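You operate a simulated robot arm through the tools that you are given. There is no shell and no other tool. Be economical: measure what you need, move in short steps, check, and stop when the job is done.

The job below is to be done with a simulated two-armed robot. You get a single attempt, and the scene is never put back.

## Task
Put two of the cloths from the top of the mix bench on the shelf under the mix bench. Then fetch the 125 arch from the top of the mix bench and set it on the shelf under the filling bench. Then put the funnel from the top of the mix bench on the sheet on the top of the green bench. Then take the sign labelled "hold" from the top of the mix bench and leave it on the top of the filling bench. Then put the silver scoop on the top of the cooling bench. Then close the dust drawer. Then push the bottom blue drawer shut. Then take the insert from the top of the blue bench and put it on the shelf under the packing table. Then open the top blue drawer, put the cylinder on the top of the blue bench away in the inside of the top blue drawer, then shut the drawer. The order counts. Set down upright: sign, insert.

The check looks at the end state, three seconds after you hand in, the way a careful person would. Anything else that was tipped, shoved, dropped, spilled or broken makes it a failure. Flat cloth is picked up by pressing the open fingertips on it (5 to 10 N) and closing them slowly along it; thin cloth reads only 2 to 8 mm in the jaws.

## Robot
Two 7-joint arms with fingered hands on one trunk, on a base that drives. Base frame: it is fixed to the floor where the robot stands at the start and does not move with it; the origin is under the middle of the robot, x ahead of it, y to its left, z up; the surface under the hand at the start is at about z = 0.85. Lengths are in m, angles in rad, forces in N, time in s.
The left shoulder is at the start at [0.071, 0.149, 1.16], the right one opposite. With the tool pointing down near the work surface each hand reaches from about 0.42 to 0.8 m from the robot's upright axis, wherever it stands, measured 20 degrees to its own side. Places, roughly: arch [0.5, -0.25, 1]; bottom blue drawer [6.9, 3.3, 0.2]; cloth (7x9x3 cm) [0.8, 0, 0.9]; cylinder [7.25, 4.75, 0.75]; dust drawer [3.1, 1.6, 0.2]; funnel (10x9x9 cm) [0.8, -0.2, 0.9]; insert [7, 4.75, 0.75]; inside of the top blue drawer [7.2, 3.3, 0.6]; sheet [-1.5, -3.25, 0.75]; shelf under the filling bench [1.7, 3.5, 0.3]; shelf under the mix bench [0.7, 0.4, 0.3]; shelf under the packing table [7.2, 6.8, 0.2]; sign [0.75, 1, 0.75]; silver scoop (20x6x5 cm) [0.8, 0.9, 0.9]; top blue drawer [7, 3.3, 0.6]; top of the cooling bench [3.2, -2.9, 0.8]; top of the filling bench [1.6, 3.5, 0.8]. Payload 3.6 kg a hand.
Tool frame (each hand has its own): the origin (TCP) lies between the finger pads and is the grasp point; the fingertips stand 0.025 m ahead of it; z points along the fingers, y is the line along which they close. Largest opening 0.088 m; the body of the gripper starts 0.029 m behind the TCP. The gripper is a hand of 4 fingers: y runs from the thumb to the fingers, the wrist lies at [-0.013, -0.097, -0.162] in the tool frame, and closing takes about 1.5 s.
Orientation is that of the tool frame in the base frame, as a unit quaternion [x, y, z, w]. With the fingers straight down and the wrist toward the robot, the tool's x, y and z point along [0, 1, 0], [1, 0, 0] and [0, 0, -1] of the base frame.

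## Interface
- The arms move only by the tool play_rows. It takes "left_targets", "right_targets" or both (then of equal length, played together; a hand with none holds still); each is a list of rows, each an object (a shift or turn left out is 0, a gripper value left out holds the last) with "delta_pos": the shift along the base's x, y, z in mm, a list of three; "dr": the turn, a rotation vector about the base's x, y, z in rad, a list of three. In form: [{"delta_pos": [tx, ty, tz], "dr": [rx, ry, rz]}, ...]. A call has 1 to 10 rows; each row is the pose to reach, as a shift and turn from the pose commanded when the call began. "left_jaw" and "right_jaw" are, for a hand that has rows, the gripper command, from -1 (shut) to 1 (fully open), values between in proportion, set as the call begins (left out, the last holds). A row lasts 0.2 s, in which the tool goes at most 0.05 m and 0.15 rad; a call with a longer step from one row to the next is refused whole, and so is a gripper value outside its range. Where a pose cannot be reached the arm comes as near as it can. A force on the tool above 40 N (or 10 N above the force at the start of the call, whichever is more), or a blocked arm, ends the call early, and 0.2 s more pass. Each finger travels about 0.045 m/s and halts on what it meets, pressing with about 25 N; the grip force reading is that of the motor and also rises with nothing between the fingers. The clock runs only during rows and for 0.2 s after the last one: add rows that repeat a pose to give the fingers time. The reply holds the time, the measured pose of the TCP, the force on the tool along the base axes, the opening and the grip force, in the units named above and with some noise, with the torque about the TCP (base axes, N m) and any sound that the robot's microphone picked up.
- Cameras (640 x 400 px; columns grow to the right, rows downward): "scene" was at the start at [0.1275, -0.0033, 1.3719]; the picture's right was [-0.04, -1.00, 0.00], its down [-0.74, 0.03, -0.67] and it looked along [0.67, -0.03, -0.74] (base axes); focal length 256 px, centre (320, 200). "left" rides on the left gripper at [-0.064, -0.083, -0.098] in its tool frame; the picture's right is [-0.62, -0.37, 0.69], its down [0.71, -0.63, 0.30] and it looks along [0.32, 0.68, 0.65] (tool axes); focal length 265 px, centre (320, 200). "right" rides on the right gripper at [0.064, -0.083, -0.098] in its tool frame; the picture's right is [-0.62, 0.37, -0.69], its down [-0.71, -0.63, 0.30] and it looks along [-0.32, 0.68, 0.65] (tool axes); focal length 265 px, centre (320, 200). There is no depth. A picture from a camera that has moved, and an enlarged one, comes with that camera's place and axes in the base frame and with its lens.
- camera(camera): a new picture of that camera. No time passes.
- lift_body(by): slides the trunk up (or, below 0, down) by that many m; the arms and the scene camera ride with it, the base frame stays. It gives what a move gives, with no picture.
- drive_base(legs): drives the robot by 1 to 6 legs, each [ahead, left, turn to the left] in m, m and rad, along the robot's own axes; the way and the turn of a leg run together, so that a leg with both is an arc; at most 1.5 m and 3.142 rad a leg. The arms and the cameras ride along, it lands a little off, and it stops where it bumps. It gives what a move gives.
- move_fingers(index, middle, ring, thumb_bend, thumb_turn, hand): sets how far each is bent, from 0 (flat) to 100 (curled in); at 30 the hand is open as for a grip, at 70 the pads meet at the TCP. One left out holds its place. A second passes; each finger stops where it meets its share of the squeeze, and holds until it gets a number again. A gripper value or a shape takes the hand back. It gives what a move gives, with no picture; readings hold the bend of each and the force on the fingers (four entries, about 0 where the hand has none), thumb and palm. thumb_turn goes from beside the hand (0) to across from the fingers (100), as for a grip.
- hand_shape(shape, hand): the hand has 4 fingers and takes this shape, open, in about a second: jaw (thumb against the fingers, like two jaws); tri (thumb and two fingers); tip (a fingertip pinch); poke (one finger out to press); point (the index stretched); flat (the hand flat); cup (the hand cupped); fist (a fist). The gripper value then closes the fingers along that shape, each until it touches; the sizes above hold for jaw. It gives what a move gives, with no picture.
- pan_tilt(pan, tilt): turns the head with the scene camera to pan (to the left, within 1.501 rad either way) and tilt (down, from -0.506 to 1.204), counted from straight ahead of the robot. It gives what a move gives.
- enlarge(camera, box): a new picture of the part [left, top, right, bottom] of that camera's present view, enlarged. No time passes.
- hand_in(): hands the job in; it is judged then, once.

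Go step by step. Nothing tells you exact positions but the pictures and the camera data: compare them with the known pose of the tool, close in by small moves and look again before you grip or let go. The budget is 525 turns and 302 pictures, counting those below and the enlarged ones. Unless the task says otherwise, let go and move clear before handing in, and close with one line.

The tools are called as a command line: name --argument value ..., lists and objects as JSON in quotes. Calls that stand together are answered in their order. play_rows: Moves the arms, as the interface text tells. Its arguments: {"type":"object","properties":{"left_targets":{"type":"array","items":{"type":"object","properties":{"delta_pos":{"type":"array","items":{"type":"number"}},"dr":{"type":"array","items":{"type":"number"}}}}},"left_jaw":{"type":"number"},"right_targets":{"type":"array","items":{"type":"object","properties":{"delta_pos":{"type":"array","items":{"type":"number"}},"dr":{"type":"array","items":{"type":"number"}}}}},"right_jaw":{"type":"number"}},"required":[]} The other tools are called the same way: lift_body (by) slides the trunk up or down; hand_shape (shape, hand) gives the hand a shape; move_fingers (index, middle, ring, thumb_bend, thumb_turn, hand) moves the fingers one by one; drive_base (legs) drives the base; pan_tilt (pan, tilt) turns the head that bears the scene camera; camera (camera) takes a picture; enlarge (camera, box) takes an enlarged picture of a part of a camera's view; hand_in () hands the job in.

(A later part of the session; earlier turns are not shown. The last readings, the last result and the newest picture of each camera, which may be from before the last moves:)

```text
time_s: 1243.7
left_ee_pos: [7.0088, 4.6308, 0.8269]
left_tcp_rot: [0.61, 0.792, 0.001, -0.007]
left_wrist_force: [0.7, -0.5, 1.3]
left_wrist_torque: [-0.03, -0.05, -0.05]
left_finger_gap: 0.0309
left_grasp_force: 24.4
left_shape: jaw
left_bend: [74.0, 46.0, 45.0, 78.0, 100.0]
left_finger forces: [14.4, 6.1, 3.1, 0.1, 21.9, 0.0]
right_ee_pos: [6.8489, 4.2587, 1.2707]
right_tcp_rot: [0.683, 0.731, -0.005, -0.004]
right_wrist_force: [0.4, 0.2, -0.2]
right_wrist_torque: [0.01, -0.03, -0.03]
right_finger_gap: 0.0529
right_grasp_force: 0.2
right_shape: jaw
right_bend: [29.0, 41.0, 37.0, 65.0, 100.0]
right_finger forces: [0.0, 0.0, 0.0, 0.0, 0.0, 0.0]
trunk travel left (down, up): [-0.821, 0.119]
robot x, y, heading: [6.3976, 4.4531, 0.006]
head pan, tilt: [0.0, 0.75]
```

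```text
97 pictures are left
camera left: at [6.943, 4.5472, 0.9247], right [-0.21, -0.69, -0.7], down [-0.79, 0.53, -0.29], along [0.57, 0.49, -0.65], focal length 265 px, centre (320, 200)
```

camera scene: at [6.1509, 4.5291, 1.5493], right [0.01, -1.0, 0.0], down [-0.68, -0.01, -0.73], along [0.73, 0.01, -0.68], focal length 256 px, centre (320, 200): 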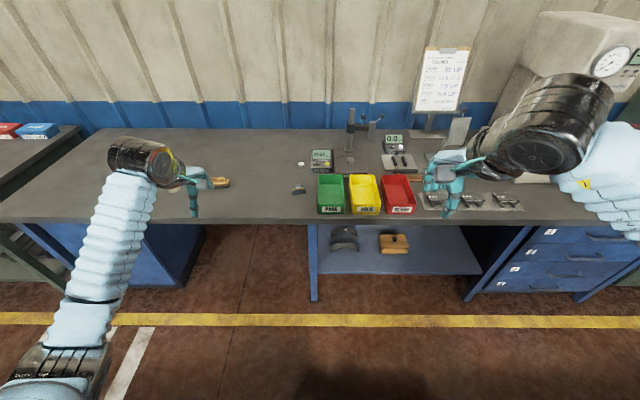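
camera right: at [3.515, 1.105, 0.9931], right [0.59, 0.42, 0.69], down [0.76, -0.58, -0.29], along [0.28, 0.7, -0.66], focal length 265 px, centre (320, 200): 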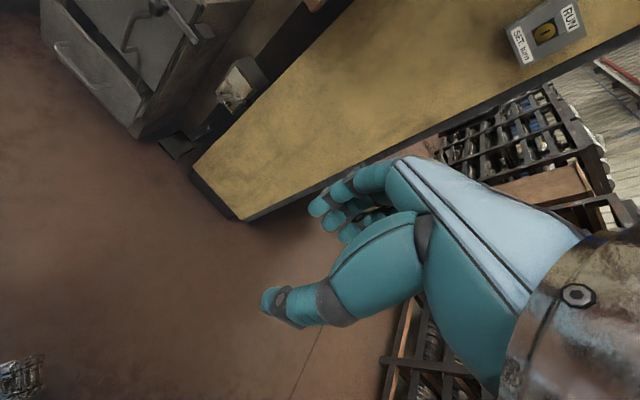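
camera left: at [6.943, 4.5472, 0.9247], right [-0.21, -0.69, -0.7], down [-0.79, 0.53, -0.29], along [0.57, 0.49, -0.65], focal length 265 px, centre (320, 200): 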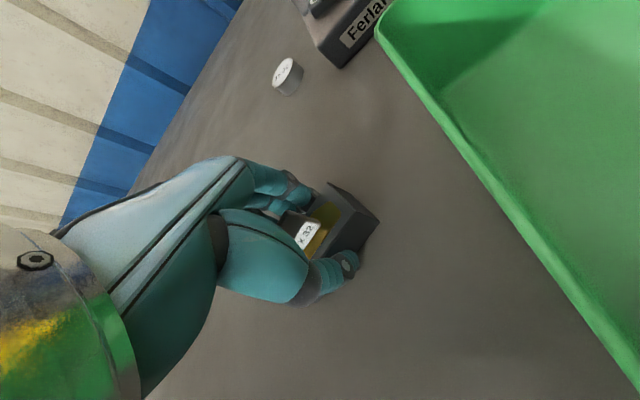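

Gripped at the base (31 mm). Lifting.

play_rows --left_targets '[{"delta_pos": [0, 0, 20]}, {"delta_pos": [0, 0, 50]}, {"delta_pos": [0, 0, 90]}, {"delta_pos": [0, 0, 130]}, {"delta_pos": [0, 0, 170]}, {"delta_pos": [0, 0, 210]}, {"delta_pos": [0, 0, 240]}]'

camera --camera "left"

enlarge --camera "scene" --box '[180, 120, 360, 280]'

```text
time_s: 1245.3
left_ee_pos: [7.0086, 4.6334, 1.0669]
left_tcp_rot: [0.61, 0.792, 0.0, -0.008]
left_wrist_force: [0.4, 0.2, -1.6]
left_wrist_torque: [0.04, -0.02, 0.02]
left_finger_gap: 0.0307
left_grasp_force: 25.0
left_shape: jaw
left_bend: [74.0, 46.0, 46.0, 78.0, 100.0]
left_finger forces: [12.7, 5.9, 3.1, 0.0, 21.7, 0.1]
right_ee_pos: [6.8524, 4.2585, 1.2711]
right_tcp_rot: [0.681, 0.732, -0.008, -0.004]
right_wrist_force: [-0.1, -0.1, -0.1]
right_wrist_torque: [0.01, 0.02, 0.05]
right_finger_gap: 0.0527
right_grasp_force: 0.1
right_shape: jaw
right_bend: [29.0, 41.0, 37.0, 65.0, 100.0]
right_finger forces: [0.0, 0.1, 0.1, 0.0, 0.1, 0.1]
trunk travel left (down, up): [-0.821, 0.119]
robot x, y, heading: [6.4013, 4.453, 0.015]
head pan, tilt: [0.0, 0.75]
```

```text
96 pictures are left
camera left: at [6.9441, 4.5484, 1.1652], right [-0.21, -0.69, -0.7], down [-0.79, 0.53, -0.29], along [0.57, 0.49, -0.66], focal length 265 px, centre (320, 200)
```

left: 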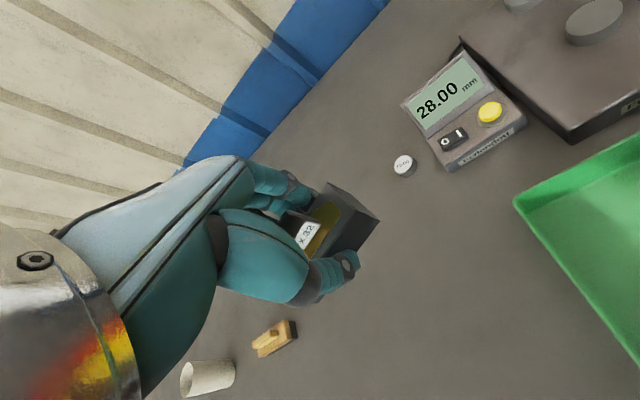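

```text
2.50 times, centred on (270, 200) of scene
camera zoom: at [6.5334, 4.4525, 1.5491], right [0.01, -1.0, 0.0], down [-0.68, -0.01, -0.73], along [0.73, 0.01, -0.68], focal length 639 px, centre (445, 200)
```

zoom: 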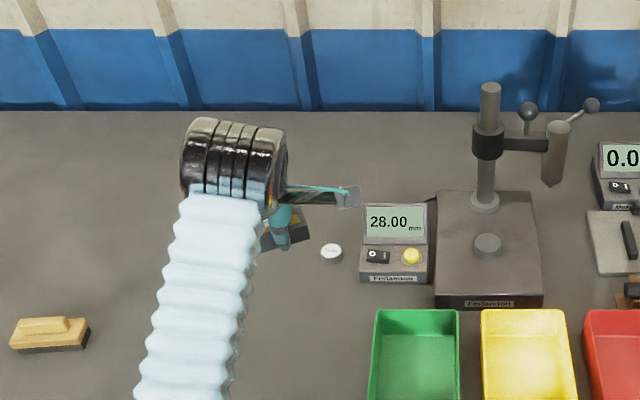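

Insert lifted, level. Backing into the aisle and going north to the packing table.

drive_base --legs '[[-0.36, 0, 0], [0, 1.1, 0], [0, 1.0, 0]]'

camera --camera "scene"

camera --camera "left"

```text
time_s: 1276.8
left_ee_pos: [6.6214, 6.732, 1.0664]
left_tcp_rot: [0.607, 0.795, 0.001, -0.007]
left_wrist_force: [-0.6, 0.5, -1.0]
left_wrist_torque: [0.0, 0.01, 0.0]
left_finger_gap: 0.0307
left_grasp_force: 24.5
left_shape: jaw
left_bend: [74.0, 46.0, 46.0, 78.0, 100.0]
left_finger forces: [12.7, 5.7, 3.2, 0.1, 21.5, 0.1]
right_ee_pos: [6.4664, 6.358, 1.2725]
right_tcp_rot: [0.679, 0.734, -0.005, -0.004]
right_wrist_force: [-0.7, 0.7, -0.2]
right_wrist_torque: [-0.03, -0.04, 0.0]
right_finger_gap: 0.0528
right_grasp_force: 0.1
right_shape: jaw
right_bend: [29.0, 41.0, 37.0, 65.0, 100.0]
right_finger forces: [0.0, 0.0, 0.1, 0.1, 0.0, 0.1]
trunk travel left (down, up): [-0.821, 0.119]
robot x, y, heading: [6.0159, 6.545, 0.017]
head pan, tilt: [0.0, 0.75]
```

```text
94 pictures are left
camera scene: at [6.1472, 6.5477, 1.5492], right [0.02, -1.0, 0.0], down [-0.68, -0.01, -0.73], along [0.73, 0.01, -0.68], focal length 256 px, centre (320, 200)
```

scene: 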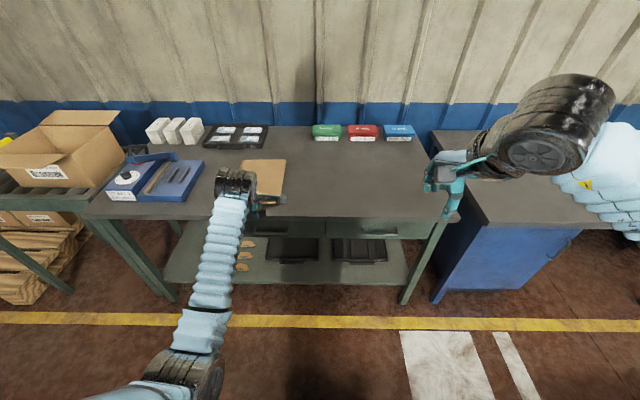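

```text
93 pictures are left
camera left: at [6.5574, 6.6476, 1.1655], right [-0.2, -0.69, -0.7], down [-0.8, 0.52, -0.29], along [0.57, 0.5, -0.65], focal length 265 px, centre (320, 200)
```

left: 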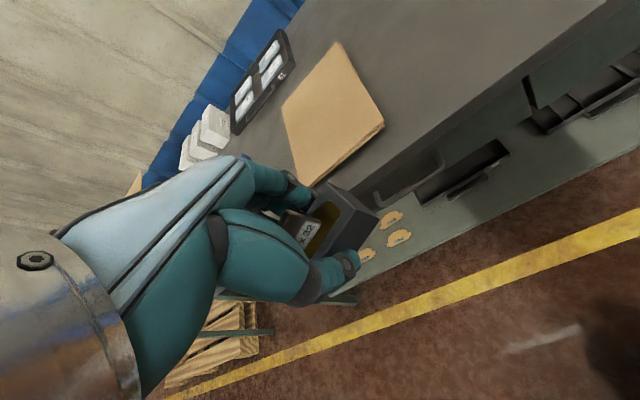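

The packing table's shelf has a free front strip (x 6.89–7.03) in front of the trays. Lowering the trunk, then approaching.

lift_body --by -0.4

lift_body --by -0.26

drive_base --legs '[[0.24, 0, 0]]'

camera --camera "scene"

camera --camera "left"

```text
time_s: 1280.6
left_ee_pos: [6.6225, 6.7323, 0.667]
left_tcp_rot: [0.606, 0.795, 0.002, -0.007]
left_wrist_force: [-0.1, 0.0, -2.0]
left_wrist_torque: [0.05, 0.04, 0.01]
left_finger_gap: 0.0305
left_grasp_force: 24.9
left_shape: jaw
left_bend: [74.0, 46.0, 46.0, 78.0, 100.0]
left_finger forces: [12.7, 5.7, 3.1, 0.0, 21.4, 0.1]
right_ee_pos: [6.4659, 6.3585, 0.872]
right_tcp_rot: [0.679, 0.734, -0.007, -0.004]
right_wrist_force: [0.1, 0.0, -1.2]
right_wrist_torque: [0.0, 0.04, 0.01]
right_finger_gap: 0.0529
right_grasp_force: 0.0
right_shape: jaw
right_bend: [29.0, 41.0, 37.0, 65.0, 100.0]
right_finger forces: [0.0, 0.0, 0.0, 0.0, 0.0, 0.0]
trunk travel left (down, up): [-0.421, 0.519]
robot x, y, heading: [6.0175, 6.5467, 0.024]
head pan, tilt: [0.0, 0.75]
```

```text
time_s: 1283.3
left_ee_pos: [6.6214, 6.733, 0.4072]
left_tcp_rot: [0.606, 0.795, 0.001, -0.008]
left_wrist_force: [0.4, 0.7, -1.0]
left_wrist_torque: [-0.02, 0.0, -0.01]
left_finger_gap: 0.0305
left_grasp_force: 24.0
left_shape: jaw
left_bend: [74.0, 46.0, 46.0, 78.0, 100.0]
left_finger forces: [12.6, 5.7, 3.1, 0.1, 21.5, 0.0]
right_ee_pos: [6.4658, 6.3585, 0.6122]
right_tcp_rot: [0.678, 0.735, -0.006, -0.003]
right_wrist_force: [0.2, -0.6, -0.6]
right_wrist_torque: [-0.02, -0.02, 0.03]
right_finger_gap: 0.0526
right_grasp_force: 0.0
right_shape: jaw
right_bend: [29.0, 41.0, 37.0, 65.0, 100.0]
right_finger forces: [0.0, 0.1, 0.0, 0.0, 0.0, 0.1]
trunk travel left (down, up): [-0.161, 0.779]
robot x, y, heading: [6.018, 6.544, 0.02]
head pan, tilt: [0.0, 0.75]
```

```text
time_s: 1286.9
left_ee_pos: [6.8592, 6.7372, 0.4073]
left_tcp_rot: [0.606, 0.796, 0.0, -0.007]
left_wrist_force: [0.6, -0.4, -2.3]
left_wrist_torque: [-0.03, 0.03, 0.01]
left_finger_gap: 0.0302
left_grasp_force: 24.9
left_shape: jaw
left_bend: [74.0, 46.0, 46.0, 78.0, 100.0]
left_finger forces: [12.7, 5.8, 3.2, 0.1, 21.6, 0.0]
right_ee_pos: [6.7048, 6.3628, 0.6119]
right_tcp_rot: [0.679, 0.734, -0.007, -0.004]
right_wrist_force: [0.4, -1.1, -0.9]
right_wrist_torque: [0.0, 0.04, -0.03]
right_finger_gap: 0.0528
right_grasp_force: 0.2
right_shape: jaw
right_bend: [29.0, 41.0, 37.0, 65.0, 100.0]
right_finger forces: [0.0, 0.0, 0.0, 0.0, 0.0, 0.0]
trunk travel left (down, up): [-0.161, 0.779]
robot x, y, heading: [6.2574, 6.5517, 0.024]
head pan, tilt: [0.0, 0.75]
```

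```text
92 pictures are left
camera scene: at [6.3881, 6.5531, 0.8891], right [0.02, -1.0, 0.0], down [-0.68, -0.01, -0.73], along [0.73, 0.02, -0.68], focal length 256 px, centre (320, 200)
```

scene: 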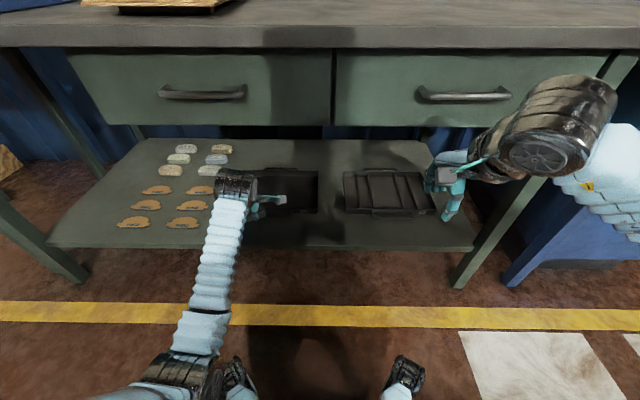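

```text
91 pictures are left
camera left: at [6.7955, 6.6531, 0.5048], right [-0.2, -0.69, -0.7], down [-0.8, 0.52, -0.29], along [0.57, 0.5, -0.66], focal length 265 px, centre (320, 200)
```

left: 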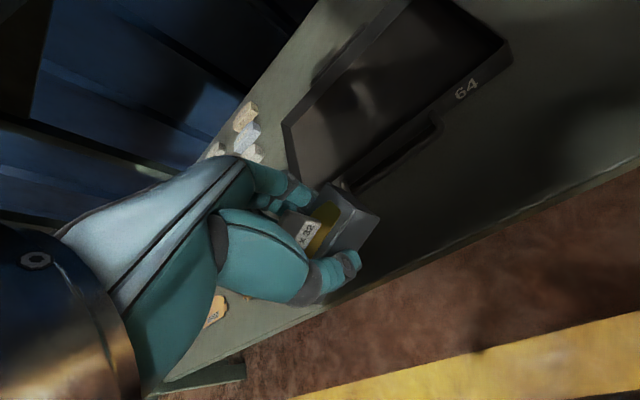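

play_rows --left_targets '[{"delta_pos": [20, -10, -20]}, {"delta_pos": [42, -20, -40]}, {"delta_pos": [64, -30, -60]}, {"delta_pos": [86, -37, -80]}, {"delta_pos": [86, -37, -105]}, {"delta_pos": [86, -37, -125]}, {"delta_pos": [86, -37, -125]}]'

camera --camera "left"

enlarge --camera "scene" --box '[180, 130, 340, 260]'

```text
time_s: 1288.5
left_ee_pos: [6.9466, 6.7002, 0.2818]
left_tcp_rot: [0.606, 0.796, 0.001, -0.008]
left_wrist_force: [-0.2, 0.4, -1.4]
left_wrist_torque: [-0.07, 0.01, -0.01]
left_finger_gap: 0.0306
left_grasp_force: 24.8
left_shape: jaw
left_bend: [74.0, 46.0, 47.0, 78.0, 100.0]
left_finger forces: [12.6, 5.7, 3.1, 0.0, 21.4, 0.1]
right_ee_pos: [6.7046, 6.3624, 0.6118]
right_tcp_rot: [0.679, 0.734, -0.008, -0.004]
right_wrist_force: [1.0, 1.1, 0.5]
right_wrist_torque: [-0.01, 0.0, 0.03]
right_finger_gap: 0.0526
right_grasp_force: 0.0
right_shape: jaw
right_bend: [29.0, 41.0, 37.0, 65.0, 100.0]
right_finger forces: [0.0, 0.0, 0.1, 0.1, 0.0, 0.0]
trunk travel left (down, up): [-0.161, 0.779]
robot x, y, heading: [6.258, 6.5507, 0.021]
head pan, tilt: [0.0, 0.75]
```

```text
90 pictures are left
camera left: at [6.8819, 6.6153, 0.38], right [-0.2, -0.69, -0.7], down [-0.8, 0.52, -0.29], along [0.57, 0.5, -0.65], focal length 265 px, centre (320, 200)
```

left: 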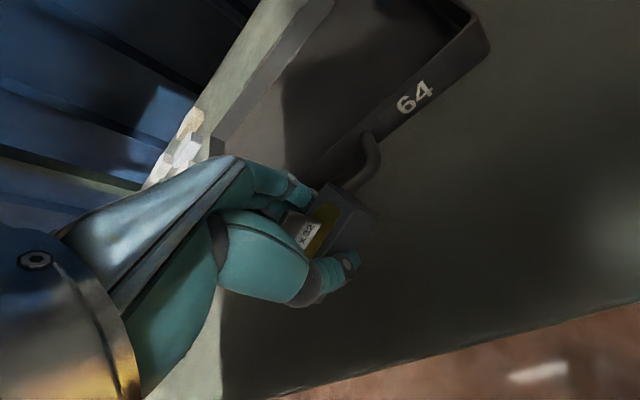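

```text
3.08 times, centred on (260, 195) of scene
camera zoom: at [6.388, 6.5531, 0.8892], right [0.02, -1.0, 0.0], down [-0.68, -0.01, -0.73], along [0.73, 0.02, -0.68], focal length 786 px, centre (505, 215)
```

zoom: 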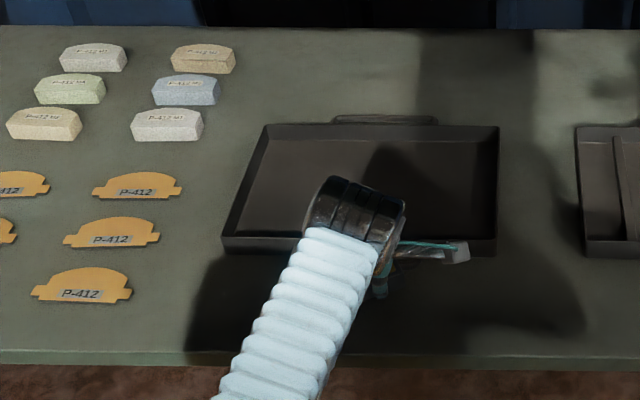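

The tray handle is close, so I'll shift 15 mm toward the front and lower to contact.

play_rows --left_targets '[{"delta_pos": [-8, 0, -8]}, {"delta_pos": [-15, 0, -16]}, {"delta_pos": [-15, 0, -24]}, {"delta_pos": [-15, 0, -32]}, {"delta_pos": [-15, 0, -38]}]'

camera --camera "left"

```text
time_s: 1289.7
left_ee_pos: [6.9329, 6.701, 0.2499]
left_tcp_rot: [0.606, 0.795, 0.004, -0.002]
left_wrist_force: [-6.3, 1.3, 18.6]
left_wrist_torque: [0.07, -0.19, 0.06]
left_finger_gap: 0.0297
left_grasp_force: 25.2
left_shape: jaw
left_bend: [75.0, 47.0, 47.0, 78.0, 100.0]
left_finger forces: [25.3, 5.5, 3.4, 0.1, 26.8, 0.0]
right_ee_pos: [6.7023, 6.3621, 0.6126]
right_tcp_rot: [0.678, 0.735, -0.005, -0.004]
right_wrist_force: [0.0, -0.6, 0.2]
right_wrist_torque: [-0.04, 0.0, -0.03]
right_finger_gap: 0.0526
right_grasp_force: 0.1
right_shape: jaw
right_bend: [29.0, 41.0, 37.0, 65.0, 100.0]
right_finger forces: [0.0, 0.0, 0.0, 0.0, 0.1, 0.0]
trunk travel left (down, up): [-0.161, 0.779]
robot x, y, heading: [6.2604, 6.552, 0.022]
head pan, tilt: [0.0, 0.75]
```

```text
88 pictures are left
camera left: at [6.8677, 6.6157, 0.348], right [-0.19, -0.69, -0.7], down [-0.8, 0.53, -0.3], along [0.58, 0.5, -0.65], focal length 265 px, centre (320, 200)
```

left: 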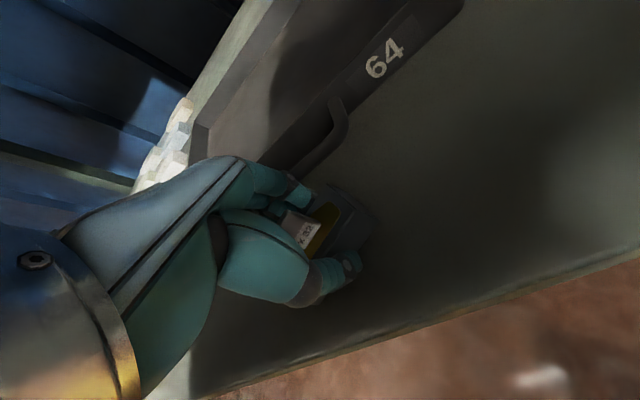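

Contact. Easing and opening moderately.

play_rows --left_targets '[{"delta_pos": [0, 0, 4]}, {"delta_pos": [0, 0, 4]}]'

play_rows --left_targets '[{}, {}, {}, {}, {}]' --left_jaw 0.2

play_rows --left_targets '[{"delta_pos": [0, 0, 12]}, {"delta_pos": [0, 0, 30]}, {"delta_pos": [0, 0, 60]}, {"delta_pos": [0, 0, 95]}, {"delta_pos": [-40, 0, 110]}, {"delta_pos": [-85, 0, 120]}]'

camera --camera "left"

```text
time_s: 1290.3
left_ee_pos: [6.9319, 6.7007, 0.2497]
left_tcp_rot: [0.606, 0.795, 0.003, -0.005]
left_wrist_force: [5.2, 1.2, 13.6]
left_wrist_torque: [0.08, -0.43, -0.01]
left_finger_gap: 0.0303
left_grasp_force: 25.1
left_shape: jaw
left_bend: [74.0, 46.0, 46.0, 78.0, 100.0]
left_finger forces: [21.9, 7.1, 4.0, 0.0, 21.3, 0.0]
right_ee_pos: [6.7038, 6.3618, 0.6121]
right_tcp_rot: [0.679, 0.734, -0.006, -0.004]
right_wrist_force: [-0.4, -0.6, -0.5]
right_wrist_torque: [0.05, 0.01, 0.03]
right_finger_gap: 0.0527
right_grasp_force: 0.0
right_shape: jaw
right_bend: [29.0, 41.0, 37.0, 65.0, 100.0]
right_finger forces: [0.0, 0.0, 0.0, 0.0, 0.0, 0.1]
trunk travel left (down, up): [-0.161, 0.779]
robot x, y, heading: [6.2567, 6.5512, 0.021]
head pan, tilt: [0.0, 0.75]
```

```text
time_s: 1291.5
left_ee_pos: [6.9293, 6.6995, 0.2508]
left_tcp_rot: [0.606, 0.795, 0.002, -0.006]
left_wrist_force: [-3.8, 0.7, 18.5]
left_wrist_torque: [0.04, -0.36, 0.02]
left_finger_gap: 0.0493
left_grasp_force: 0.0
left_shape: jaw
left_bend: [75.0, 41.0, 37.0, 65.0, 100.0]
left_finger forces: [13.6, 2.9, 0.0, 0.0, 2.3, 0.1]
right_ee_pos: [6.7033, 6.3629, 0.6131]
right_tcp_rot: [0.679, 0.734, -0.005, -0.003]
right_wrist_force: [0.0, -0.6, -0.3]
right_wrist_torque: [-0.01, -0.03, -0.02]
right_finger_gap: 0.0528
right_grasp_force: 0.1
right_shape: jaw
right_bend: [29.0, 41.0, 37.0, 65.0, 100.0]
right_finger forces: [0.0, 0.1, 0.0, 0.0, 0.0, 0.0]
trunk travel left (down, up): [-0.161, 0.779]
robot x, y, heading: [6.2578, 6.55, 0.019]
head pan, tilt: [0.0, 0.75]
```

```text
time_s: 1293.1
left_ee_pos: [6.8516, 6.7332, 0.3742]
left_tcp_rot: [0.594, 0.804, 0.028, -0.017]
left_wrist_force: [-0.3, -0.2, 0.4]
left_wrist_torque: [-0.01, -0.01, 0.0]
left_finger_gap: 0.0528
left_grasp_force: 0.2
left_shape: jaw
left_bend: [29.0, 40.0, 37.0, 65.0, 100.0]
left_finger forces: [0.0, 0.0, 0.0, 0.0, 0.0, 0.1]
right_ee_pos: [6.7046, 6.3626, 0.6116]
right_tcp_rot: [0.679, 0.735, -0.007, -0.003]
right_wrist_force: [-0.5, -0.3, 0.7]
right_wrist_torque: [-0.02, -0.01, 0.0]
right_finger_gap: 0.0526
right_grasp_force: 0.1
right_shape: jaw
right_bend: [29.0, 41.0, 37.0, 65.0, 100.0]
right_finger forces: [0.0, 0.0, 0.0, 0.1, 0.1, 0.1]
trunk travel left (down, up): [-0.161, 0.779]
robot x, y, heading: [6.2623, 6.5529, 0.02]
head pan, tilt: [0.0, 0.75]
stopped in row 6 (left hand): the arm was blocked; the commanded pose is now the measured one
```

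```text
87 pictures are left
camera left: at [6.7886, 6.6405, 0.4669], right [-0.17, -0.65, -0.74], down [-0.81, 0.52, -0.28], along [0.56, 0.55, -0.62], focal length 265 px, centre (320, 200)
```

left: 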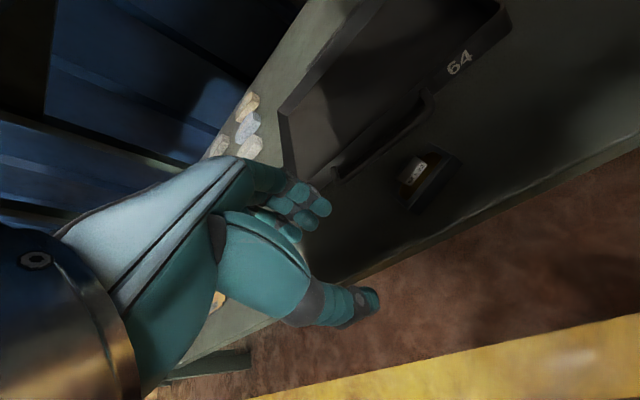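

Insert stands upright on the shelf. Backing off and checking.

drive_base --legs '[[-0.25, 0, 0]]'

lift_body --by 0.35

enlarge --camera "scene" --box '[180, 160, 420, 320]'

```text
time_s: 1296.9
left_ee_pos: [6.6036, 6.7279, 0.3752]
left_tcp_rot: [0.593, 0.804, 0.028, -0.017]
left_wrist_force: [-0.1, -0.9, 0.4]
left_wrist_torque: [0.02, -0.01, -0.02]
left_finger_gap: 0.0525
left_grasp_force: 0.0
left_shape: jaw
left_bend: [29.0, 40.0, 37.0, 65.0, 100.0]
left_finger forces: [0.0, 0.0, 0.1, 0.0, 0.0, 0.0]
right_ee_pos: [6.4564, 6.359, 0.6119]
right_tcp_rot: [0.678, 0.735, -0.006, -0.005]
right_wrist_force: [0.9, -0.7, 0.6]
right_wrist_torque: [0.01, 0.0, 0.0]
right_finger_gap: 0.0527
right_grasp_force: 0.0
right_shape: jaw
right_bend: [29.0, 41.0, 37.0, 65.0, 100.0]
right_finger forces: [0.1, 0.0, 0.0, 0.0, 0.0, 0.0]
trunk travel left (down, up): [-0.161, 0.779]
robot x, y, heading: [6.0046, 6.5466, 0.022]
head pan, tilt: [0.0, 0.75]
```

```text
time_s: 1300.3
left_ee_pos: [6.6022, 6.7272, 0.7255]
left_tcp_rot: [0.593, 0.805, 0.029, -0.016]
left_wrist_force: [0.8, -0.1, -0.6]
left_wrist_torque: [0.0, -0.01, 0.02]
left_finger_gap: 0.0525
left_grasp_force: 0.1
left_shape: jaw
left_bend: [29.0, 40.0, 37.0, 65.0, 100.0]
left_finger forces: [0.0, 0.0, 0.1, 0.0, 0.0, 0.1]
right_ee_pos: [6.4555, 6.3579, 0.9619]
right_tcp_rot: [0.679, 0.734, -0.006, -0.005]
right_wrist_force: [0.9, -0.2, 0.1]
right_wrist_torque: [0.06, -0.01, -0.03]
right_finger_gap: 0.0526
right_grasp_force: 0.1
right_shape: jaw
right_bend: [29.0, 41.0, 37.0, 65.0, 100.0]
right_finger forces: [0.1, 0.0, 0.0, 0.0, 0.0, 0.0]
trunk travel left (down, up): [-0.511, 0.429]
robot x, y, heading: [6.0042, 6.5445, 0.018]
head pan, tilt: [0.0, 0.75]
```

```text
2.50 times, centred on (300, 240) of scene
camera zoom: at [6.1374, 6.5479, 1.2391], right [0.02, -1.0, 0.0], down [-0.68, -0.01, -0.73], along [0.73, 0.02, -0.68], focal length 639 px, centre (370, 100)
```

zoom: 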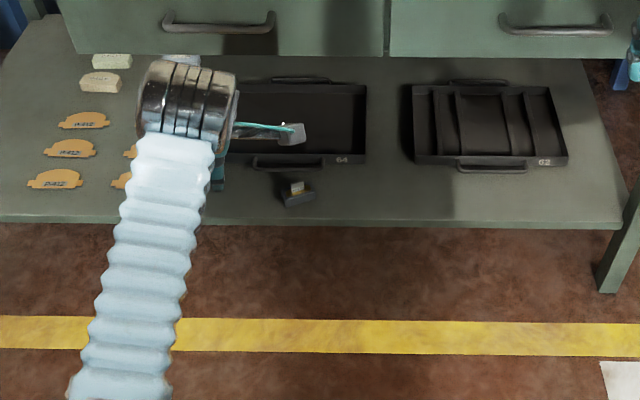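

Insert is upright on the shelf. Now back to the blue drawers to open the top one.

drive_base --legs '[[-0.03, 0, -0.02], [0, -1.2, 0], [0, -1.2, 0], [0, -1.05, 0]]'

camera --camera "scene"

```text
time_s: 1345.0
left_ee_pos: [6.5463, 3.2326, 0.7257]
left_tcp_rot: [0.611, 0.791, 0.029, -0.016]
left_wrist_force: [-0.1, -0.5, 0.4]
left_wrist_torque: [0.05, 0.0, 0.02]
left_finger_gap: 0.0527
left_grasp_force: 0.1
left_shape: jaw
left_bend: [29.0, 40.0, 37.0, 65.0, 100.0]
left_finger forces: [0.0, 0.0, 0.1, 0.0, 0.0, 0.0]
right_ee_pos: [6.3829, 2.8704, 0.9614]
right_tcp_rot: [0.694, 0.72, -0.007, -0.005]
right_wrist_force: [0.2, 0.3, 0.4]
right_wrist_torque: [0.01, -0.03, 0.0]
right_finger_gap: 0.0524
right_grasp_force: 0.0
right_shape: jaw
right_bend: [29.0, 41.0, 37.0, 65.0, 100.0]
right_finger forces: [0.1, 0.0, 0.1, 0.0, 0.1, 0.1]
trunk travel left (down, up): [-0.511, 0.429]
robot x, y, heading: [5.9419, 3.0773, -0.023]
head pan, tilt: [0.0, 0.75]
```

```text
85 pictures are left
camera scene: at [6.0724, 3.0733, 1.2391], right [-0.02, -1.0, 0.0], down [-0.68, 0.02, -0.73], along [0.73, -0.02, -0.68], focal length 256 px, centre (320, 200)
```

scene: 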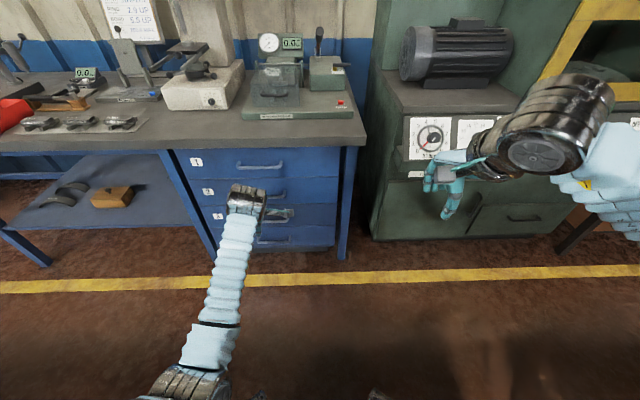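

Handle of drawer 1: bar at about (6.86, 3.28, 0.678). First squaring the left hand, then pitching it to horizontal to grip the bar.

play_rows --left_targets '[{"delta_pos": [5, 10, 10], "dr": [-0.02, 0.006, -0.085]}, {"delta_pos": [10, 20, 20], "dr": [-0.043, 0.012, -0.17]}, {"delta_pos": [10, 40, 30], "dr": [-0.064, 0.018, -0.256]}, {"delta_pos": [10, 46, 40], "dr": [-0.064, 0.018, -0.256]}, {"delta_pos": [10, 46, 40], "dr": [-0.064, 0.018, -0.256]}]' --left_jaw 0.6

lift_body --by -0.1

play_rows --left_targets '[{"dr": [0, -0.14, 0]}, {"dr": [0, -0.28, 0]}, {"dr": [0, -0.42, 0]}, {"dr": [0, -0.56, 0]}, {"dr": [0, -0.7, 0]}, {"dr": [0, -0.84, 0]}, {"dr": [0, -0.98, 0]}, {"dr": [0, -1.12, 0]}, {"dr": [0, -1.26, 0]}, {"dr": [0, -1.4, 0]}]'

camera --camera "scene"

camera --camera "left"

```text
time_s: 1346.2
left_ee_pos: [6.5554, 3.2785, 0.7652]
left_tcp_rot: [0.708, 0.707, 0.0, 0.001]
left_wrist_force: [0.0, -0.1, -0.2]
left_wrist_torque: [-0.02, 0.01, -0.02]
left_finger_gap: 0.0702
left_grasp_force: 0.0
left_shape: jaw
left_bend: [27.0, 34.0, 32.0, 49.0, 99.0]
left_finger forces: [0.1, 0.1, 0.0, 0.0, 0.1, 0.0]
right_ee_pos: [6.3823, 2.8711, 0.9619]
right_tcp_rot: [0.694, 0.72, -0.007, -0.004]
right_wrist_force: [0.5, -0.2, -0.4]
right_wrist_torque: [-0.01, -0.02, -0.05]
right_finger_gap: 0.0527
right_grasp_force: 0.1
right_shape: jaw
right_bend: [29.0, 41.0, 37.0, 65.0, 100.0]
right_finger forces: [0.0, 0.0, 0.0, 0.0, 0.1, 0.0]
trunk travel left (down, up): [-0.511, 0.429]
robot x, y, heading: [5.9382, 3.0765, -0.025]
head pan, tilt: [0.0, 0.75]
```

```text
time_s: 1347.5
left_ee_pos: [6.5567, 3.2777, 0.6656]
left_tcp_rot: [0.707, 0.707, 0.0, 0.001]
left_wrist_force: [0.1, -0.5, -0.1]
left_wrist_torque: [-0.02, 0.02, -0.02]
left_finger_gap: 0.0701
left_grasp_force: 0.0
left_shape: jaw
left_bend: [27.0, 34.0, 32.0, 49.0, 99.0]
left_finger forces: [0.0, 0.1, 0.1, 0.1, 0.0, 0.0]
right_ee_pos: [6.3811, 2.8698, 0.8617]
right_tcp_rot: [0.694, 0.72, -0.005, -0.004]
right_wrist_force: [-0.5, 0.0, -0.7]
right_wrist_torque: [0.01, 0.01, -0.02]
right_finger_gap: 0.0528
right_grasp_force: 0.0
right_shape: jaw
right_bend: [29.0, 41.0, 37.0, 65.0, 100.0]
right_finger forces: [0.0, 0.1, 0.0, 0.0, 0.1, 0.0]
trunk travel left (down, up): [-0.411, 0.529]
robot x, y, heading: [5.9447, 3.0781, -0.022]
head pan, tilt: [0.0, 0.75]
```

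```text
time_s: 1349.7
left_ee_pos: [6.5546, 3.2789, 0.6644]
left_tcp_rot: [0.541, 0.541, 0.455, 0.456]
left_wrist_force: [0.2, -0.2, 0.0]
left_wrist_torque: [0.03, -0.01, 0.0]
left_finger_gap: 0.0701
left_grasp_force: 0.1
left_shape: jaw
left_bend: [27.0, 34.0, 32.0, 49.0, 99.0]
left_finger forces: [0.0, 0.0, 0.1, 0.0, 0.0, 0.0]
right_ee_pos: [6.3826, 2.8699, 0.8624]
right_tcp_rot: [0.693, 0.72, -0.007, -0.005]
right_wrist_force: [-0.2, 0.3, 0.4]
right_wrist_torque: [-0.02, -0.01, 0.0]
right_finger_gap: 0.0526
right_grasp_force: 0.1
right_shape: jaw
right_bend: [29.0, 41.0, 37.0, 65.0, 100.0]
right_finger forces: [0.0, 0.0, 0.0, 0.1, 0.0, 0.1]
trunk travel left (down, up): [-0.411, 0.529]
robot x, y, heading: [5.9407, 3.0771, -0.021]
head pan, tilt: [0.0, 0.75]
```

```text
84 pictures are left
camera scene: at [6.0721, 3.0734, 1.1391], right [-0.02, -1.0, 0.0], down [-0.68, 0.02, -0.73], along [0.73, -0.02, -0.68], focal length 256 px, centre (320, 200)
```

scene: 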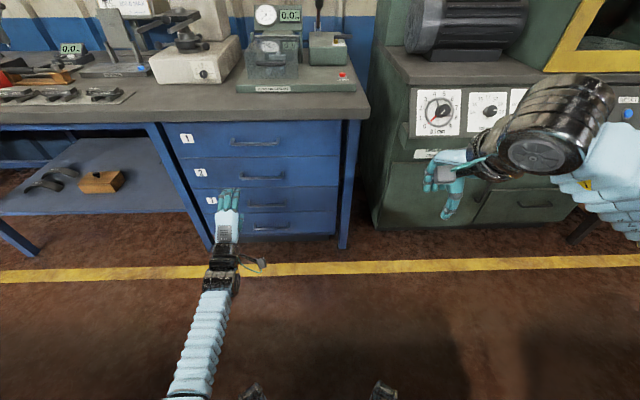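

```text
83 pictures are left
camera left: at [6.4432, 3.2149, 0.5998], right [0.62, -0.62, -0.48], down [0.19, 0.71, -0.67], along [0.76, 0.32, 0.56], focal length 265 px, centre (320, 200)
```

left: 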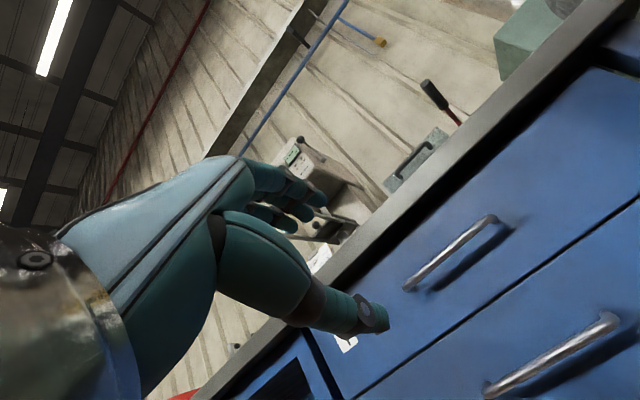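

Orientation is right (fingers above, thumb below). Handle triangulates to (6.87, 3.277, 0.674). Driving in.

drive_base --legs '[[0.24, 0, 0.02]]'

camera --camera "left"

camera --camera "scene"

```text
time_s: 1353.4
left_ee_pos: [6.789, 3.2876, 0.6657]
left_tcp_rot: [0.536, 0.546, 0.459, 0.452]
left_wrist_force: [-0.4, -0.3, 1.1]
left_wrist_torque: [-0.01, -0.02, -0.01]
left_finger_gap: 0.0703
left_grasp_force: 0.0
left_shape: jaw
left_bend: [27.0, 34.0, 32.0, 49.0, 99.0]
left_finger forces: [0.0, 0.1, 0.0, 0.0, 0.1, 0.0]
right_ee_pos: [6.6235, 2.8751, 0.8619]
right_tcp_rot: [0.688, 0.726, -0.006, -0.004]
right_wrist_force: [0.0, 0.3, -0.2]
right_wrist_torque: [0.0, 0.0, 0.0]
right_finger_gap: 0.0527
right_grasp_force: 0.1
right_shape: jaw
right_bend: [29.0, 41.0, 37.0, 65.0, 100.0]
right_finger forces: [0.0, 0.0, 0.0, 0.0, 0.0, 0.0]
trunk travel left (down, up): [-0.411, 0.529]
robot x, y, heading: [6.1823, 3.0737, -0.007]
head pan, tilt: [0.0, 0.75]
```

```text
82 pictures are left
camera left: at [6.6782, 3.2217, 0.6004], right [0.63, -0.61, -0.48], down [0.18, 0.72, -0.67], along [0.75, 0.34, 0.56], focal length 265 px, centre (320, 200)
```

left: 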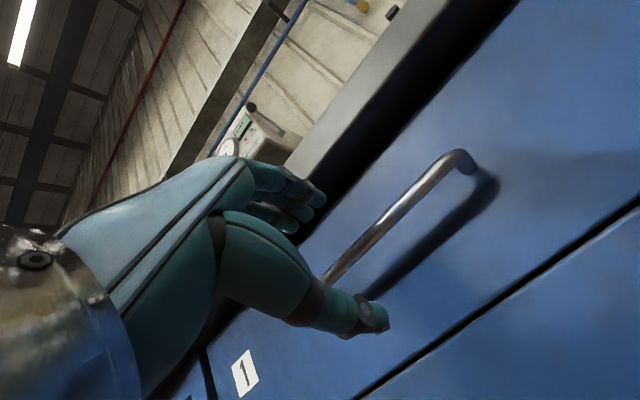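

```text
81 pictures are left
camera scene: at [6.3119, 3.073, 1.1392], right [0.0, -1.0, 0.0], down [-0.68, 0.0, -0.73], along [0.73, 0.0, -0.68], focal length 256 px, centre (320, 200)
```

scene: 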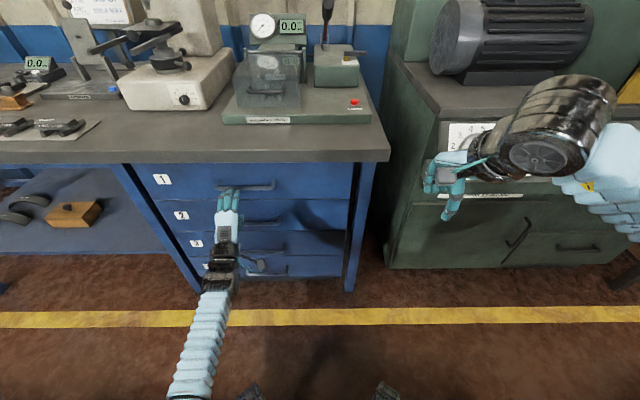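

play_rows --left_targets '[{"delta_pos": [0, -5, 14]}, {"delta_pos": [25, -8, 14]}, {"delta_pos": [50, -8, 14]}, {"delta_pos": [62, -8, 14]}, {"delta_pos": [70, -8, 14]}, {"delta_pos": [70, -8, 14]}]'

camera --camera "left"

```text
time_s: 1354.8
left_ee_pos: [6.8593, 3.2796, 0.6787]
left_tcp_rot: [0.536, 0.546, 0.459, 0.451]
left_wrist_force: [-0.7, -0.1, -0.2]
left_wrist_torque: [0.01, 0.0, 0.02]
left_finger_gap: 0.0702
left_grasp_force: 0.2
left_shape: jaw
left_bend: [27.0, 34.0, 32.0, 49.0, 99.0]
left_finger forces: [0.1, 0.0, 0.1, 0.0, 0.1, 0.1]
right_ee_pos: [6.6246, 2.8754, 0.8618]
right_tcp_rot: [0.687, 0.727, -0.006, -0.004]
right_wrist_force: [-0.3, -0.5, -0.1]
right_wrist_torque: [0.01, -0.03, -0.02]
right_finger_gap: 0.0525
right_grasp_force: 0.0
right_shape: jaw
right_bend: [29.0, 41.0, 37.0, 65.0, 100.0]
right_finger forces: [0.0, 0.1, 0.0, 0.0, 0.0, 0.0]
trunk travel left (down, up): [-0.411, 0.529]
robot x, y, heading: [6.1793, 3.0712, -0.005]
head pan, tilt: [0.0, 0.75]
```

```text
80 pictures are left
camera left: at [6.7482, 3.2136, 0.6142], right [0.63, -0.61, -0.48], down [0.18, 0.72, -0.67], along [0.75, 0.34, 0.56], focal length 265 px, centre (320, 200)
```

left: 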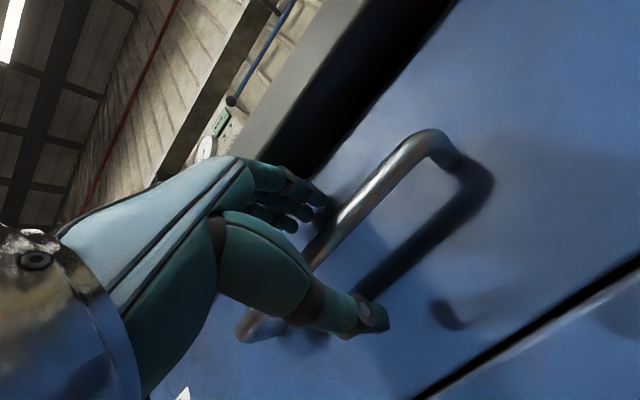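

The bar lies between fingers and thumb. Closing.

play_rows --left_targets '[{}, {}, {}, {}, {}, {}, {}, {}]' --left_jaw -1

camera --camera "left"

```text
time_s: 1356.6
left_ee_pos: [6.8593, 3.2795, 0.6776]
left_tcp_rot: [0.536, 0.547, 0.459, 0.45]
left_wrist_force: [2.2, -1.7, -6.5]
left_wrist_torque: [-0.02, -0.02, -0.02]
left_finger_gap: 0.0
left_grasp_force: 24.9
left_shape: jaw
left_bend: [70.0, 70.0, 70.0, 76.0, 100.0]
left_finger forces: [1.9, 0.0, 0.1, 0.0, 2.8, 0.0]
right_ee_pos: [6.6246, 2.8764, 0.8612]
right_tcp_rot: [0.688, 0.726, -0.007, -0.003]
right_wrist_force: [-0.8, 0.1, -0.3]
right_wrist_torque: [0.02, -0.02, -0.01]
right_finger_gap: 0.0528
right_grasp_force: 0.0
right_shape: jaw
right_bend: [29.0, 41.0, 37.0, 65.0, 100.0]
right_finger forces: [0.1, 0.1, 0.0, 0.1, 0.0, 0.1]
trunk travel left (down, up): [-0.411, 0.529]
robot x, y, heading: [6.1816, 3.076, -0.004]
head pan, tilt: [0.0, 0.75]
```

```text
79 pictures are left
camera left: at [6.7484, 3.2137, 0.6126], right [0.63, -0.61, -0.48], down [0.18, 0.72, -0.67], along [0.76, 0.34, 0.56], focal length 265 px, centre (320, 200)
```

left: 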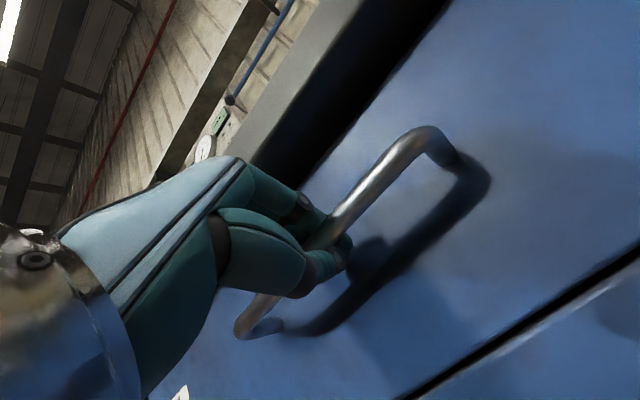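

Fingers have closed behind the bar (hooked). Pulling back with the base.

drive_base --legs '[[-0.12, 0, 0]]'

camera --camera "scene"

```text
time_s: 1358.7
left_ee_pos: [6.7418, 3.2802, 0.6773]
left_tcp_rot: [0.535, 0.548, 0.46, 0.449]
left_wrist_force: [-0.4, -4.2, -11.7]
left_wrist_torque: [-0.06, 0.03, -0.01]
left_finger_gap: 0.0
left_grasp_force: 25.0
left_shape: jaw
left_bend: [70.0, 70.0, 70.0, 76.0, 100.0]
left_finger forces: [0.4, 0.0, 0.1, 0.1, 6.9, 0.0]
right_ee_pos: [6.5064, 2.8764, 0.8609]
right_tcp_rot: [0.687, 0.727, -0.007, -0.005]
right_wrist_force: [-0.3, 0.7, -0.1]
right_wrist_torque: [-0.01, 0.01, 0.03]
right_finger_gap: 0.0526
right_grasp_force: 0.0
right_shape: jaw
right_bend: [29.0, 41.0, 37.0, 65.0, 100.0]
right_finger forces: [0.0, 0.1, 0.0, 0.1, 0.1, 0.1]
trunk travel left (down, up): [-0.411, 0.529]
robot x, y, heading: [6.0578, 3.0722, -0.004]
head pan, tilt: [0.0, 0.75]
```

```text
78 pictures are left
camera scene: at [6.1923, 3.0733, 1.1389], right [0.0, -1.0, 0.0], down [-0.68, 0.0, -0.73], along [0.73, 0.0, -0.68], focal length 256 px, centre (320, 200)
```

scene: 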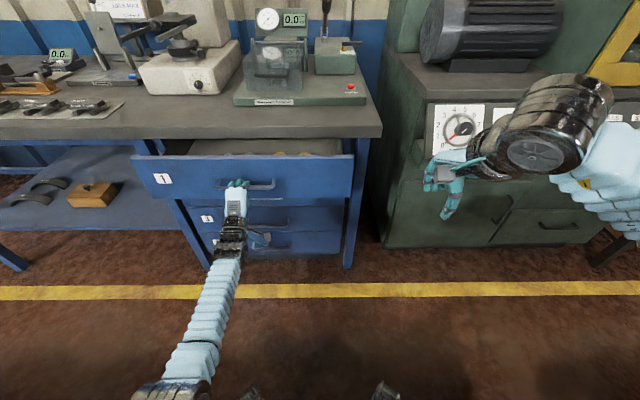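

The drawer is coming open. Pulling another 0.12 m.

drive_base --legs '[[-0.13, 0, 0]]'

camera --camera "scene"

```text
time_s: 1361.0
left_ee_pos: [6.6129, 3.2816, 0.6773]
left_tcp_rot: [0.536, 0.547, 0.459, 0.45]
left_wrist_force: [-1.8, -3.0, -11.1]
left_wrist_torque: [-0.04, -0.01, 0.03]
left_finger_gap: 0.0
left_grasp_force: 25.5
left_shape: jaw
left_bend: [70.0, 70.0, 70.0, 77.0, 100.0]
left_finger forces: [0.3, 0.0, 0.0, 0.1, 8.6, 0.1]
right_ee_pos: [6.3788, 2.875, 0.8605]
right_tcp_rot: [0.686, 0.727, -0.006, -0.004]
right_wrist_force: [0.4, 1.0, -0.4]
right_wrist_torque: [-0.06, 0.01, 0.01]
right_finger_gap: 0.0526
right_grasp_force: 0.1
right_shape: jaw
right_bend: [29.0, 41.0, 37.0, 65.0, 100.0]
right_finger forces: [0.0, 0.0, 0.0, 0.0, 0.1, 0.1]
trunk travel left (down, up): [-0.411, 0.529]
robot x, y, heading: [5.9313, 3.0743, -0.005]
head pan, tilt: [0.0, 0.75]
```

```text
77 pictures are left
camera scene: at [6.0609, 3.0738, 1.1389], right [0.0, -1.0, 0.0], down [-0.68, 0.0, -0.73], along [0.73, 0.0, -0.68], focal length 256 px, centre (320, 200)
```

scene: 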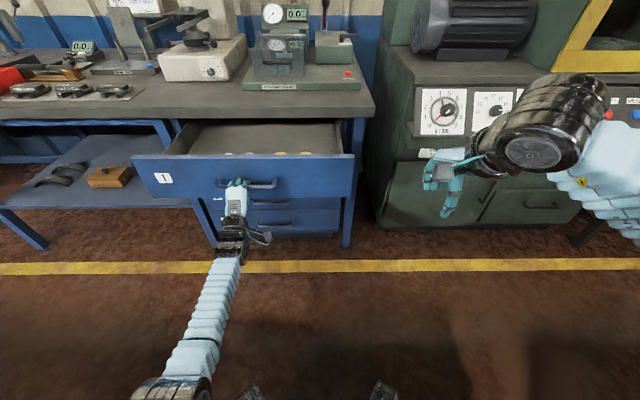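

Open about 0.25 m; there are other small pieces inside along the front. Releasing the handle and backing away.

play_rows --left_targets '[{}, {}, {}, {}, {}, {}, {}]' --left_jaw 0.6

play_rows --left_targets '[{"delta_pos": [-20, 0, 0]}, {"delta_pos": [-50, 0, 0]}, {"delta_pos": [-90, 0, 0]}]'

enlarge --camera "scene" --box '[120, 100, 380, 250]'

```text
time_s: 1362.6
left_ee_pos: [6.6124, 3.2811, 0.6788]
left_tcp_rot: [0.536, 0.546, 0.459, 0.451]
left_wrist_force: [0.3, -0.7, 0.4]
left_wrist_torque: [0.01, 0.0, -0.01]
left_finger_gap: 0.0702
left_grasp_force: 0.0
left_shape: jaw
left_bend: [27.0, 34.0, 32.0, 49.0, 99.0]
left_finger forces: [0.0, 0.0, 0.0, 0.0, 0.0, 0.1]
right_ee_pos: [6.3773, 2.8774, 0.8609]
right_tcp_rot: [0.686, 0.727, -0.006, -0.005]
right_wrist_force: [-0.4, -1.1, -0.2]
right_wrist_torque: [0.04, 0.02, 0.03]
right_finger_gap: 0.0527
right_grasp_force: 0.0
right_shape: jaw
right_bend: [29.0, 41.0, 37.0, 65.0, 100.0]
right_finger forces: [0.1, 0.0, 0.0, 0.0, 0.0, 0.1]
trunk travel left (down, up): [-0.411, 0.529]
robot x, y, heading: [5.9274, 3.072, -0.002]
head pan, tilt: [0.0, 0.75]
```

```text
time_s: 1363.4
left_ee_pos: [6.5212, 3.2801, 0.6803]
left_tcp_rot: [0.536, 0.546, 0.46, 0.451]
left_wrist_force: [-0.7, -0.1, 0.1]
left_wrist_torque: [0.0, 0.02, 0.02]
left_finger_gap: 0.0705
left_grasp_force: 0.1
left_shape: jaw
left_bend: [27.0, 34.0, 32.0, 49.0, 99.0]
left_finger forces: [0.0, 0.1, 0.1, 0.0, 0.1, 0.0]
right_ee_pos: [6.377, 2.8767, 0.8627]
right_tcp_rot: [0.687, 0.727, -0.006, -0.004]
right_wrist_force: [-0.5, 0.2, 0.3]
right_wrist_torque: [0.0, -0.02, 0.01]
right_finger_gap: 0.0528
right_grasp_force: 0.0
right_shape: jaw
right_bend: [29.0, 41.0, 37.0, 65.0, 100.0]
right_finger forces: [0.0, 0.0, 0.1, 0.0, 0.0, 0.0]
trunk travel left (down, up): [-0.411, 0.529]
robot x, y, heading: [5.9261, 3.0762, -0.006]
head pan, tilt: [0.0, 0.75]
```

```text
2.46 times, centred on (250, 175) of scene
camera zoom: at [6.058, 3.0736, 1.1394], right [0.0, -1.0, 0.0], down [-0.68, 0.0, -0.73], along [0.73, 0.0, -0.68], focal length 629 px, centre (492, 262)
```

zoom: 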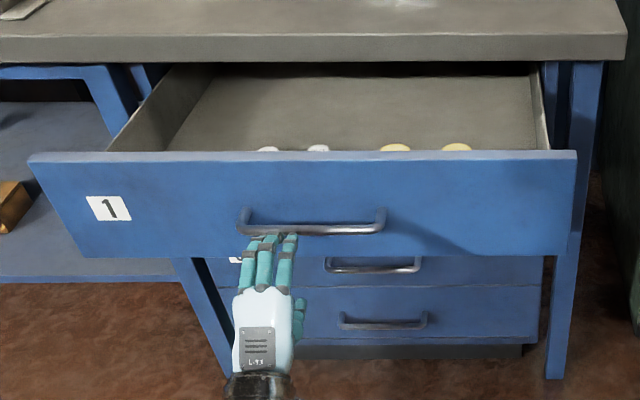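

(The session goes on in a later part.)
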